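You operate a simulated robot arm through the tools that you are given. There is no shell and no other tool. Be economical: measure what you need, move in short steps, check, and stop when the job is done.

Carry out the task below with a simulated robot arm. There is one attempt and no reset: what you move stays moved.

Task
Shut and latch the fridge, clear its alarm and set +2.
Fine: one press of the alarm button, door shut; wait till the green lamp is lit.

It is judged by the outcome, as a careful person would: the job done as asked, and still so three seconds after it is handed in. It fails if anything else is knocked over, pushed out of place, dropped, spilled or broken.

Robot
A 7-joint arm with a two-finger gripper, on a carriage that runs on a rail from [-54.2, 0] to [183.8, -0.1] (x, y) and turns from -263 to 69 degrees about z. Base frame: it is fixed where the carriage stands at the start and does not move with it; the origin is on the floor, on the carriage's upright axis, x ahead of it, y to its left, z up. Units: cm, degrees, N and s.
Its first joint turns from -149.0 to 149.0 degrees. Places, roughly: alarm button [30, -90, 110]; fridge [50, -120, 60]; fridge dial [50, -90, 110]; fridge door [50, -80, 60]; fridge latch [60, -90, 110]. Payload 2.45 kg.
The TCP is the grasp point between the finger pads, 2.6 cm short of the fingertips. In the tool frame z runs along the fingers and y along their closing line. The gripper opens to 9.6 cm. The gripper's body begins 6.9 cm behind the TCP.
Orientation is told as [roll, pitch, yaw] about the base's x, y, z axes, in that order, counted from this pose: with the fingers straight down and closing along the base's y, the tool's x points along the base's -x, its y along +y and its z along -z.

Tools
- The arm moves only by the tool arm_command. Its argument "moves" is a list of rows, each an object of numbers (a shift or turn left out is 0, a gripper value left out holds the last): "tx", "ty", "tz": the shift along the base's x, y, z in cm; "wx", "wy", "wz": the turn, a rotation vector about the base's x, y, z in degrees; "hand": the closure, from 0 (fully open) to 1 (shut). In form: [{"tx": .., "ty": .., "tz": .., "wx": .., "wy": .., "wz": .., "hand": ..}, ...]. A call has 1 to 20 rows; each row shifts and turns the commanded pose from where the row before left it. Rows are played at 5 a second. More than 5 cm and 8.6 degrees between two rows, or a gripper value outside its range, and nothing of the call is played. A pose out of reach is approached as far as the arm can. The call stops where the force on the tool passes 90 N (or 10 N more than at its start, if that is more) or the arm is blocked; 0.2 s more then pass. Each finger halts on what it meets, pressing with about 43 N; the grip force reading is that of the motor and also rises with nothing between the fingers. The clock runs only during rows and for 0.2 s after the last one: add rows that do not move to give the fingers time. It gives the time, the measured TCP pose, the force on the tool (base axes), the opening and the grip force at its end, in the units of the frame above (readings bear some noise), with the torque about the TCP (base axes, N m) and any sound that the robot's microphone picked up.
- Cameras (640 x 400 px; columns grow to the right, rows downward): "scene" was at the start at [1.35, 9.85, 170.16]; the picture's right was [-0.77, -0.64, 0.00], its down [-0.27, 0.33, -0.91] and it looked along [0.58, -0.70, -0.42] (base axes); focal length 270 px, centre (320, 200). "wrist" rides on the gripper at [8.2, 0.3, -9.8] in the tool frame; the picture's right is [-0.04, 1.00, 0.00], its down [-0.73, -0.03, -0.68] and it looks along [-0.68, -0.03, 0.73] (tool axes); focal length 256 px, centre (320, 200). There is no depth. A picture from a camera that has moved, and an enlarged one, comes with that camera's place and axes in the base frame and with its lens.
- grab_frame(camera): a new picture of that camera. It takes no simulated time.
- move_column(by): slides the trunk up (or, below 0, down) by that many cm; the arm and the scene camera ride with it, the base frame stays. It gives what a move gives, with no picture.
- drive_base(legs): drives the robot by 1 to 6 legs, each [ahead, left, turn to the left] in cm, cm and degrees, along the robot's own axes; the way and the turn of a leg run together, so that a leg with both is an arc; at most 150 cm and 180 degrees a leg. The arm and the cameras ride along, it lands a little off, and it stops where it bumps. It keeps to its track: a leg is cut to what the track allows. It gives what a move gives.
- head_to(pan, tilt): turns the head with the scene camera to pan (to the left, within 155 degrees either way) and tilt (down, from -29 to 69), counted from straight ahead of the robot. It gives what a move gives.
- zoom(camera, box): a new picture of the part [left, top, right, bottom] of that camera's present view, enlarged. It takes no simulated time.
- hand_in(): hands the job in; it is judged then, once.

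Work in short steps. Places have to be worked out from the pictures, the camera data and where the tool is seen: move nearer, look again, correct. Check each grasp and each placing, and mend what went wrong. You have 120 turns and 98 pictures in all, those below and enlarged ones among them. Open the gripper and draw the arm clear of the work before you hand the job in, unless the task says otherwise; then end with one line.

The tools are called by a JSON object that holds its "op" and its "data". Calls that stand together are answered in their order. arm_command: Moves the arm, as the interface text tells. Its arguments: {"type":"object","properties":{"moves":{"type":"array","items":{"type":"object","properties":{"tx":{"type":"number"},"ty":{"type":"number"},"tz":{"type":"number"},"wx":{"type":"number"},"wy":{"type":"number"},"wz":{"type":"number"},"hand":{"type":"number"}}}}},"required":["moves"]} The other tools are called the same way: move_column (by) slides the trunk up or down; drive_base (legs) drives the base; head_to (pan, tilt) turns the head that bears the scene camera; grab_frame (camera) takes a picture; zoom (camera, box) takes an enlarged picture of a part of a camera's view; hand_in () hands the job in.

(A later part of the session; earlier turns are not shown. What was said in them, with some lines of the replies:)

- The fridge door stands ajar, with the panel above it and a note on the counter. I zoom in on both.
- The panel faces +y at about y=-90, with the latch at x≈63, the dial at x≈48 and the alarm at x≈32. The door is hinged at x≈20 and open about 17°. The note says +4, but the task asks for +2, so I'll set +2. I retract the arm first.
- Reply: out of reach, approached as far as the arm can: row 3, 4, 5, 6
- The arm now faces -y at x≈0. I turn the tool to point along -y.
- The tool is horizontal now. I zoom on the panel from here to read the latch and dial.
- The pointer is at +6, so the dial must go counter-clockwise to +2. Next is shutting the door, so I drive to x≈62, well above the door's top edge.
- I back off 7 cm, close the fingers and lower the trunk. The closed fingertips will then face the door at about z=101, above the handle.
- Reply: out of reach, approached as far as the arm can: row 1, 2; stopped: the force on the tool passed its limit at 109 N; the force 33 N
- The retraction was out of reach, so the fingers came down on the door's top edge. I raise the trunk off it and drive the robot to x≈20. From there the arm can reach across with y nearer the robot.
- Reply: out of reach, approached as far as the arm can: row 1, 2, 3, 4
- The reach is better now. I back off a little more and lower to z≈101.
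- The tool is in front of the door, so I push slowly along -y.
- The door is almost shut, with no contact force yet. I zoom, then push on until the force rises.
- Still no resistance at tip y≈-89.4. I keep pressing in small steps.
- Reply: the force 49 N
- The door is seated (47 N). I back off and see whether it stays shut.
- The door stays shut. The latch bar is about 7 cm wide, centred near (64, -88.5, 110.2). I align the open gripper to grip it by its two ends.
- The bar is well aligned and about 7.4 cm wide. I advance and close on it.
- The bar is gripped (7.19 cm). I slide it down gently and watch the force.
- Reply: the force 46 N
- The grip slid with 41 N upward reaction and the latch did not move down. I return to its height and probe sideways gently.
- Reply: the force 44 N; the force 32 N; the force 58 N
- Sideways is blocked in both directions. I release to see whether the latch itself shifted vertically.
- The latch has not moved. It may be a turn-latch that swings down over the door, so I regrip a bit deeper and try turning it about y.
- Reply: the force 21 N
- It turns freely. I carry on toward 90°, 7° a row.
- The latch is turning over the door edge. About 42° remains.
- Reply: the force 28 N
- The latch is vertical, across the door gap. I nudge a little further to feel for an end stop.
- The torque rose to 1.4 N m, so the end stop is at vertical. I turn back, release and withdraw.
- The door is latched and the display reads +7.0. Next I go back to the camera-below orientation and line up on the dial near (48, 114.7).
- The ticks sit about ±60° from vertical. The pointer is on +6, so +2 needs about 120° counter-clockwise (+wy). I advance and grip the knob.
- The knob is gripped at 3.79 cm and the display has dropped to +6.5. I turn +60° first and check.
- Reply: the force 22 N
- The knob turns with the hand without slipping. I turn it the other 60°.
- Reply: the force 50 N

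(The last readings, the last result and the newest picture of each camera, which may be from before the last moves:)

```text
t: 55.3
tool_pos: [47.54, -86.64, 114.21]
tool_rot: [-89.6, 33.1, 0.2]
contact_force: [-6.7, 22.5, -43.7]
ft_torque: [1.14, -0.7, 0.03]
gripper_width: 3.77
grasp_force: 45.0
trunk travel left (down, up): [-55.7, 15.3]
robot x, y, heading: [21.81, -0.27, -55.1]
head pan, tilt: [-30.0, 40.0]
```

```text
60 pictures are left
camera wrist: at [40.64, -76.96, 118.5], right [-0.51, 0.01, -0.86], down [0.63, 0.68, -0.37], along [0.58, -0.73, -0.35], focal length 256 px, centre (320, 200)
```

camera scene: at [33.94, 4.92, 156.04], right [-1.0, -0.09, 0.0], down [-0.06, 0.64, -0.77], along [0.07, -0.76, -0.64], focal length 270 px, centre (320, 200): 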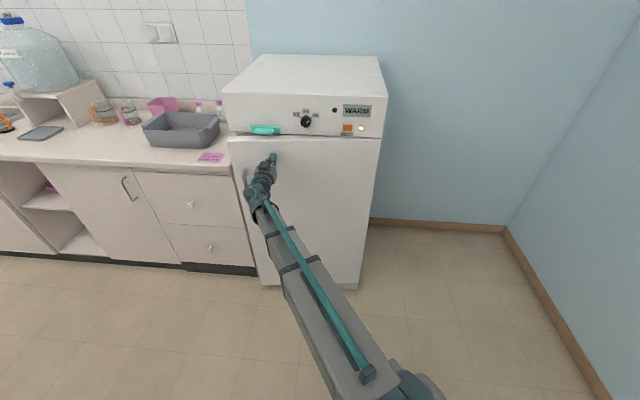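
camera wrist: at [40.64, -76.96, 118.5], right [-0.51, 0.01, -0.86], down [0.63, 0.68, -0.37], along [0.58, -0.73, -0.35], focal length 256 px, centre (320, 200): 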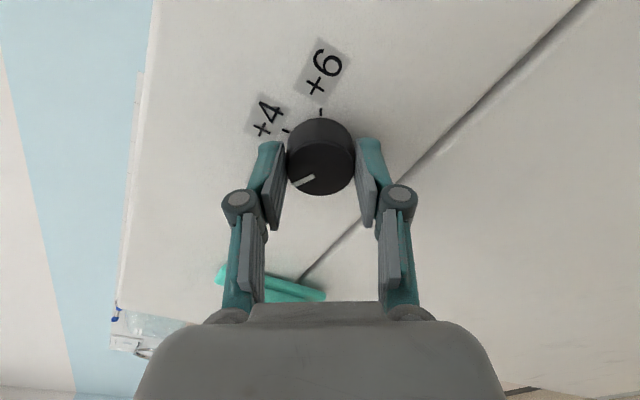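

That is about 120° turned. I release and check the pointer.

{"op": "arm_command", "data": {"moves": [{"hand": 0}, {}, {}, {"ty": 3}, {"ty": 4}, {"ty": 4}]}}

{"op": "zoom", "data": {"camera": "scene", "box": [280, 90, 380, 152]}}

{"op": "grab_frame", "data": {"camera": "wrist"}}

```text
t: 56.7
tool_pos: [47.83, -75.35, 114.61]
tool_rot: [-89.9, 33.1, 0.2]
contact_force: [0.2, 0.2, 0.5]
ft_torque: [0.0, -0.02, 0.01]
gripper_width: 9.59
grasp_force: 0.1
trunk travel left (down, up): [-55.7, 15.3]
robot x, y, heading: [21.74, 0.19, -54.9]
head pan, tilt: [-30.0, 40.0]
```

```text
6.40 times, centred on (330, 121) of scene
camera zoom: at [33.94, 4.95, 156.04], right [-1.0, -0.09, 0.0], down [-0.06, 0.64, -0.77], along [0.07, -0.76, -0.64], focal length 1725 px, centre (256, 706)
```

zoom: 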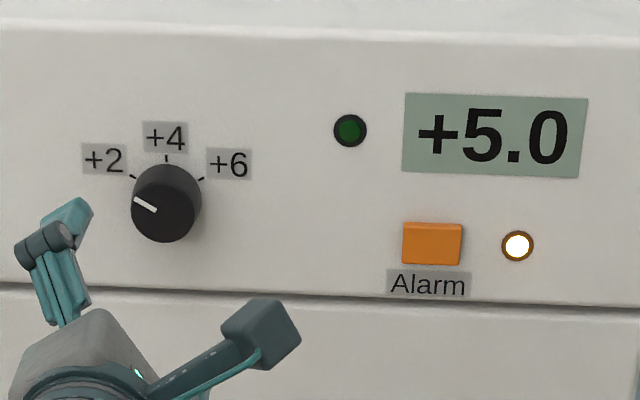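

```text
58 pictures are left
camera wrist: at [40.72, -65.62, 118.8], right [-0.51, 0.0, -0.86], down [0.63, 0.68, -0.37], along [0.59, -0.73, -0.35], focal length 256 px, centre (320, 200)
```

wrist: 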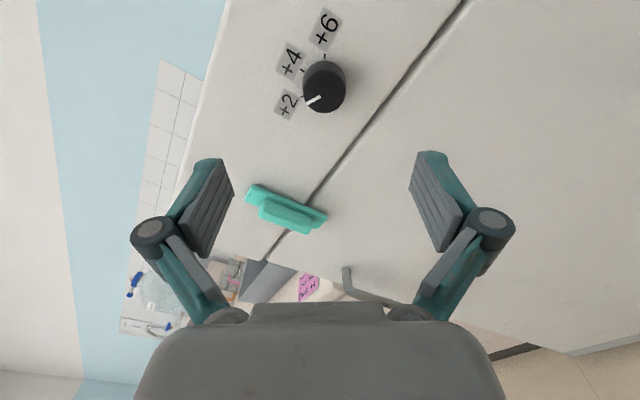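

The pointer is now on +2, a mirror image of where it was at +6. The alarm button is at about (32.3, 112.5), so I close the fingers and line up in front of it.

{"op": "arm_command", "data": {"moves": [{"tx": -3, "wy": -7, "hand": 1}, {"tx": -3, "wy": -7}, {"tx": -3, "wy": -7}, {"tx": -3, "wy": -7, "tz": -1}, {"tx": -3.5, "wy": -5, "tz": -1.1}, {}, {}]}}

{"op": "grab_frame", "data": {"camera": "wrist"}}

{"op": "zoom", "data": {"camera": "scene", "box": [280, 90, 400, 165]}}

```text
t: 58.3
tool_pos: [32.25, -75.66, 112.26]
tool_rot: [-90.0, -0.1, 0.2]
contact_force: [-0.2, 0.3, -0.8]
ft_torque: [0.02, 0.02, -0.04]
gripper_width: 0.0
grasp_force: 28.5
trunk travel left (down, up): [-55.7, 15.3]
robot x, y, heading: [22.42, 0.01, -55.0]
head pan, tilt: [-30.0, 40.0]
```

```text
57 pictures are left
camera wrist: at [24.0, -65.81, 111.96], right [0.04, 0.0, -1.0], down [0.73, 0.68, 0.03], along [0.68, -0.73, 0.03], focal length 256 px, centre (320, 200)
```

wrist: 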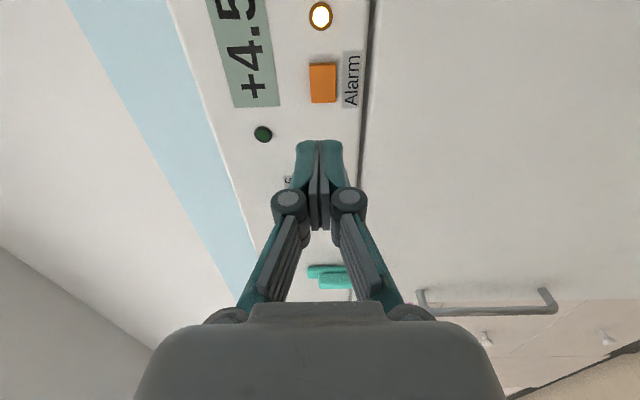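

```text
5.33 times, centred on (340, 128) of scene
camera zoom: at [33.95, 4.95, 156.04], right [-1.0, -0.09, 0.0], down [-0.06, 0.64, -0.77], along [0.07, -0.76, -0.64], focal length 1438 px, centre (213, 587)
```

zoom: 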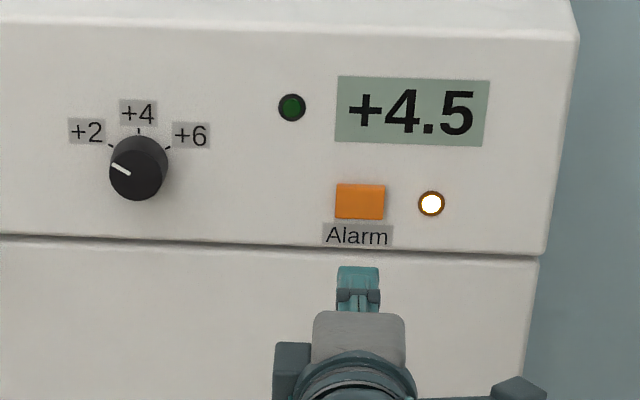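

The tool is centred on the button. I let the temperature fall further before the single press.

{"op": "arm_command", "data": {"moves": [{}, {}, {}, {}, {}, {}, {}, {}, {}, {}, {}, {}, {}, {}, {}, {}, {}, {}, {}, {}]}}

{"op": "arm_command", "data": {"moves": [{}, {}, {}, {}, {}, {}, {}, {}, {}, {}, {}, {}, {}, {}, {}, {}, {}, {}, {}, {}]}}

{"op": "zoom", "data": {"camera": "scene", "box": [280, 90, 400, 165]}}

```text
t: 62.5
tool_pos: [32.22, -75.58, 112.32]
tool_rot: [-90.1, 0.1, 0.2]
contact_force: [-0.7, 0.1, 0.0]
ft_torque: [0.03, -0.02, -0.02]
gripper_width: 0.0
grasp_force: 28.3
trunk travel left (down, up): [-55.7, 15.3]
robot x, y, heading: [21.84, -0.25, -54.8]
head pan, tilt: [-30.0, 40.0]
```

```text
t: 66.7
tool_pos: [32.25, -75.57, 112.14]
tool_rot: [-90.1, 0.0, 0.3]
contact_force: [-0.9, 0.2, 0.4]
ft_torque: [0.07, -0.01, 0.01]
gripper_width: 0.01
grasp_force: 28.8
trunk travel left (down, up): [-55.7, 15.3]
robot x, y, heading: [21.76, 0.06, -54.8]
head pan, tilt: [-30.0, 40.0]
```

```text
5.33 times, centred on (340, 128) of scene
camera zoom: at [33.94, 4.94, 156.04], right [-1.0, -0.09, 0.0], down [-0.06, 0.64, -0.77], along [0.07, -0.76, -0.64], focal length 1438 px, centre (213, 587)
```

zoom: 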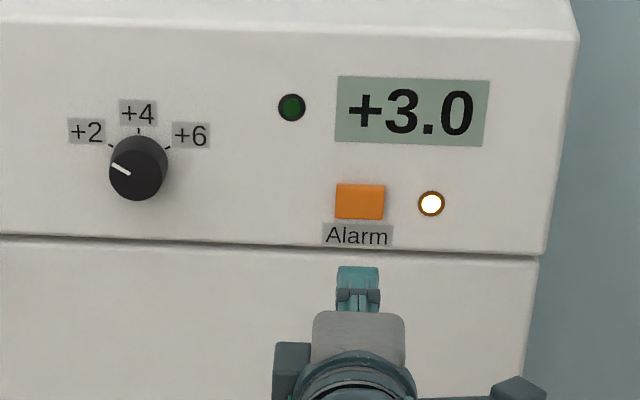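

The display shows +3.0. I approach to just short of the button.

{"op": "arm_command", "data": {"moves": [{"ty": -3}, {"ty": -3}, {"ty": -2.5}, {}]}}

{"op": "zoom", "data": {"camera": "wrist", "box": [220, 30, 420, 190]}}

```text
t: 67.7
tool_pos: [32.41, -84.02, 112.15]
tool_rot: [-90.1, 0.0, 0.2]
contact_force: [0.8, 0.6, 0.5]
ft_torque: [-0.02, -0.03, 0.02]
gripper_width: 0.0
grasp_force: 28.6
trunk travel left (down, up): [-55.7, 15.3]
robot x, y, heading: [21.81, -0.11, -54.6]
head pan, tilt: [-30.0, 40.0]
```

```text
2.50 times, centred on (320, 110) of wrist
camera zoom: at [24.11, -74.23, 111.95], right [0.04, 0.0, -1.0], down [0.73, 0.68, 0.03], along [0.68, -0.73, 0.03], focal length 640 px, centre (320, 425)
```

zoom: 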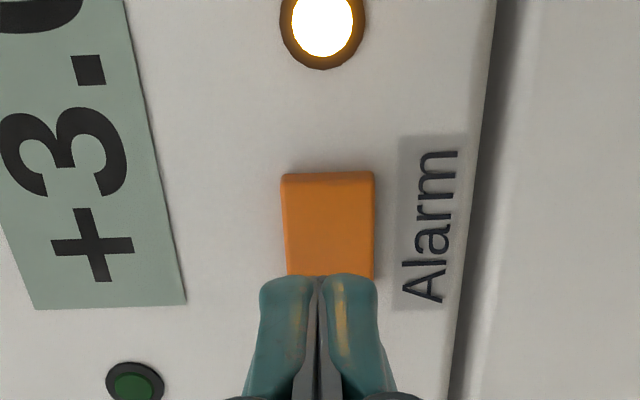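

Aligned. I press slowly in one stroke.

{"op": "arm_command", "data": {"moves": [{"ty": -0.8, "tx": -0.3}, {"ty": -0.6}, {"ty": -0.4}, {"ty": -0.4}, {"ty": -0.4}, {}]}}

{"op": "zoom", "data": {"camera": "scene", "box": [280, 90, 400, 165]}}

```text
t: 69.1
tool_pos: [32.04, -86.52, 112.33]
tool_rot: [-90.0, 0.0, 0.2]
contact_force: [0.4, -1.0, 0.6]
ft_torque: [-0.05, 0.01, 0.05]
gripper_width: 0.01
grasp_force: 28.3
trunk travel left (down, up): [-55.7, 15.3]
robot x, y, heading: [21.77, 0.11, -55.1]
head pan, tilt: [-30.0, 40.0]
```

```text
5.33 times, centred on (340, 128) of scene
camera zoom: at [33.94, 4.94, 156.04], right [-1.0, -0.09, 0.0], down [-0.06, 0.64, -0.77], along [0.07, -0.76, -0.64], focal length 1438 px, centre (213, 587)
```

zoom: 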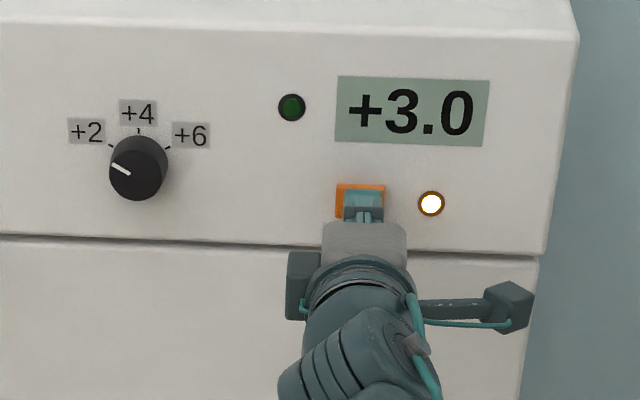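

No contact yet (tip y≈-89.1). I continue in small steps.

{"op": "arm_command", "data": {"moves": [{"ty": -0.3}, {"ty": -0.3}, {"ty": -0.3}]}}

{"op": "zoom", "data": {"camera": "scene", "box": [280, 90, 400, 165]}}

```text
t: 69.9
tool_pos: [31.95, -87.44, 112.29]
tool_rot: [-90.0, 0.0, 0.3]
contact_force: [0.0, 1.8, -0.5]
ft_torque: [0.01, 0.03, 0.01]
gripper_width: 0.59
grasp_force: 28.7
trunk travel left (down, up): [-55.7, 15.3]
robot x, y, heading: [22.07, -0.11, -54.9]
head pan, tilt: [-30.0, 40.0]
heard: click
```

```text
5.33 times, centred on (340, 128) of scene
camera zoom: at [33.94, 4.96, 156.03], right [-1.0, -0.09, 0.0], down [-0.06, 0.64, -0.77], along [0.07, -0.76, -0.64], focal length 1438 px, centre (213, 587)
```

zoom: 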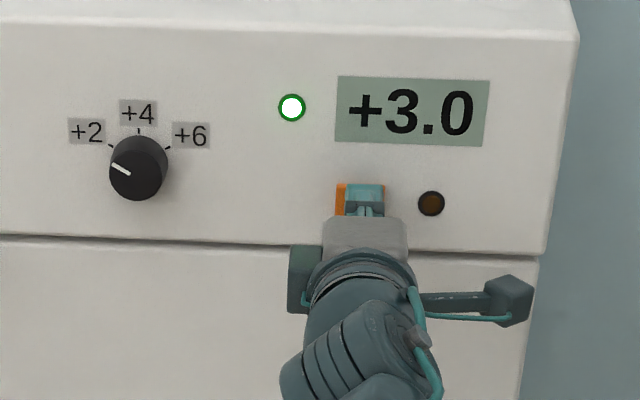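

It clicked: the alarm lamp is out and the green lamp is lit. I withdraw straight back and open the gripper clear of the panel.

{"op": "arm_command", "data": {"moves": [{"ty": 3}, {"ty": 4}, {"ty": 4}, {"hand": 0}, {"tx": 4, "ty": 2}, {"tx": 4, "ty": 2}, {"tx": 4, "ty": 3}, {"tx": 4, "ty": 4}, {}, {}, {}, {}, {}, {}]}}

{"op": "zoom", "data": {"camera": "scene", "box": [210, 70, 400, 189]}}

{"op": "grab_frame", "data": {"camera": "scene"}}

```text
refused: row 8 steps farther than a row can; nothing moved
```

```text
3.36 times, centred on (305, 130) of scene
camera zoom: at [33.94, 4.96, 156.03], right [-1.0, -0.09, 0.0], down [-0.06, 0.64, -0.77], along [0.07, -0.76, -0.64], focal length 906 px, centre (370, 437)
```

zoom: 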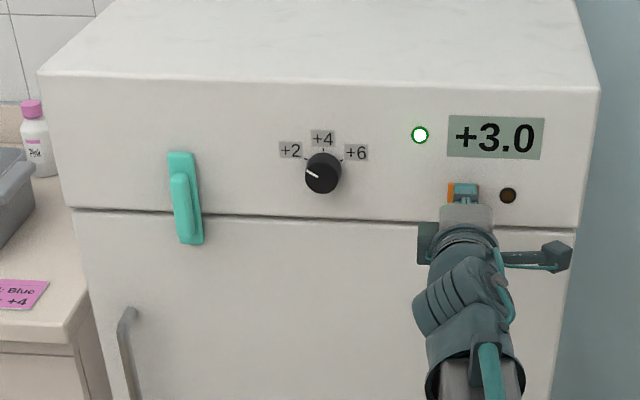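

```text
50 pictures are left
camera scene: at [33.94, 4.96, 156.03], right [-1.0, -0.09, 0.0], down [-0.06, 0.64, -0.77], along [0.07, -0.76, -0.64], focal length 270 px, centre (320, 200)
```

scene: 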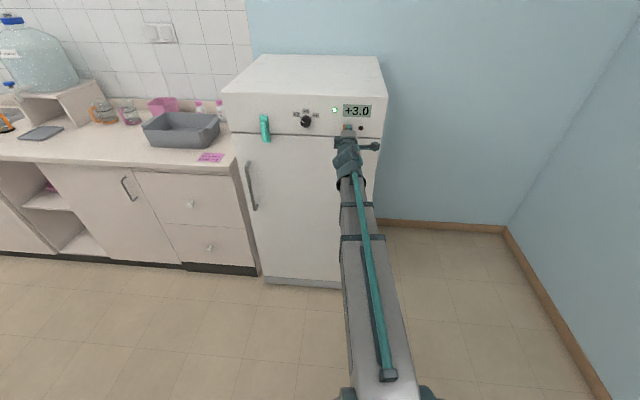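

One row was too long, so nothing moved. I repeat with smaller rows.

{"op": "arm_command", "data": {"moves": [{"ty": 3}, {"ty": 4}, {"ty": 4}, {"hand": 0}, {"tx": 3.5, "ty": 2}, {"tx": 3.5, "ty": 2}, {"tx": 3.5, "ty": 2}, {"tx": 3.5, "ty": 2}, {}, {}, {}, {}, {}, {}, {}, {}, {}, {}, {}, {}]}}

{"op": "zoom", "data": {"camera": "scene", "box": [210, 70, 400, 189]}}

```text
t: 74.1
tool_pos: [45.96, -68.8, 112.48]
tool_rot: [-90.0, 0.0, 0.1]
contact_force: [-0.6, 0.0, -0.8]
ft_torque: [-0.02, -0.01, 0.04]
gripper_width: 9.59
grasp_force: 0.0
trunk travel left (down, up): [-55.7, 15.3]
robot x, y, heading: [21.94, -0.05, -54.7]
head pan, tilt: [-30.0, 40.0]
```

```text
3.36 times, centred on (305, 130) of scene
camera zoom: at [33.94, 4.94, 156.04], right [-1.0, -0.09, 0.0], down [-0.06, 0.64, -0.77], along [0.07, -0.76, -0.64], focal length 906 px, centre (370, 437)
```

zoom: 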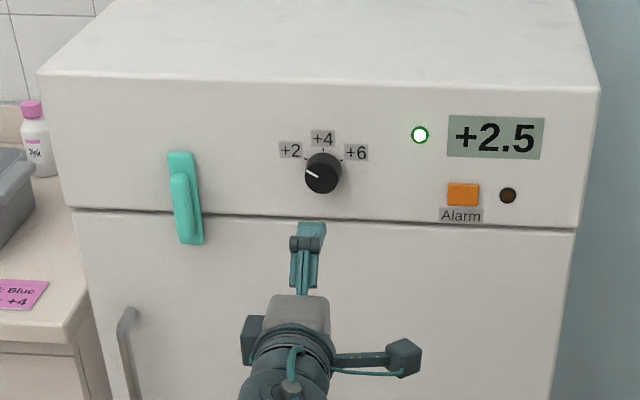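

The door is shut and latched, the dial is at +2, the alarm lamp is out and the green lamp is lit. The display reads +2.5 and is still falling. The arm is clear, so I hand in.

{"op": "hand_in", "data": {}}

```text
The job is handed in.
```

The fridge is shut and latched, the dial is at +2, and one press of the alarm button cleared the alarm with the green lamp lit; the note on the counter says +4, but I set +2 as you asked.
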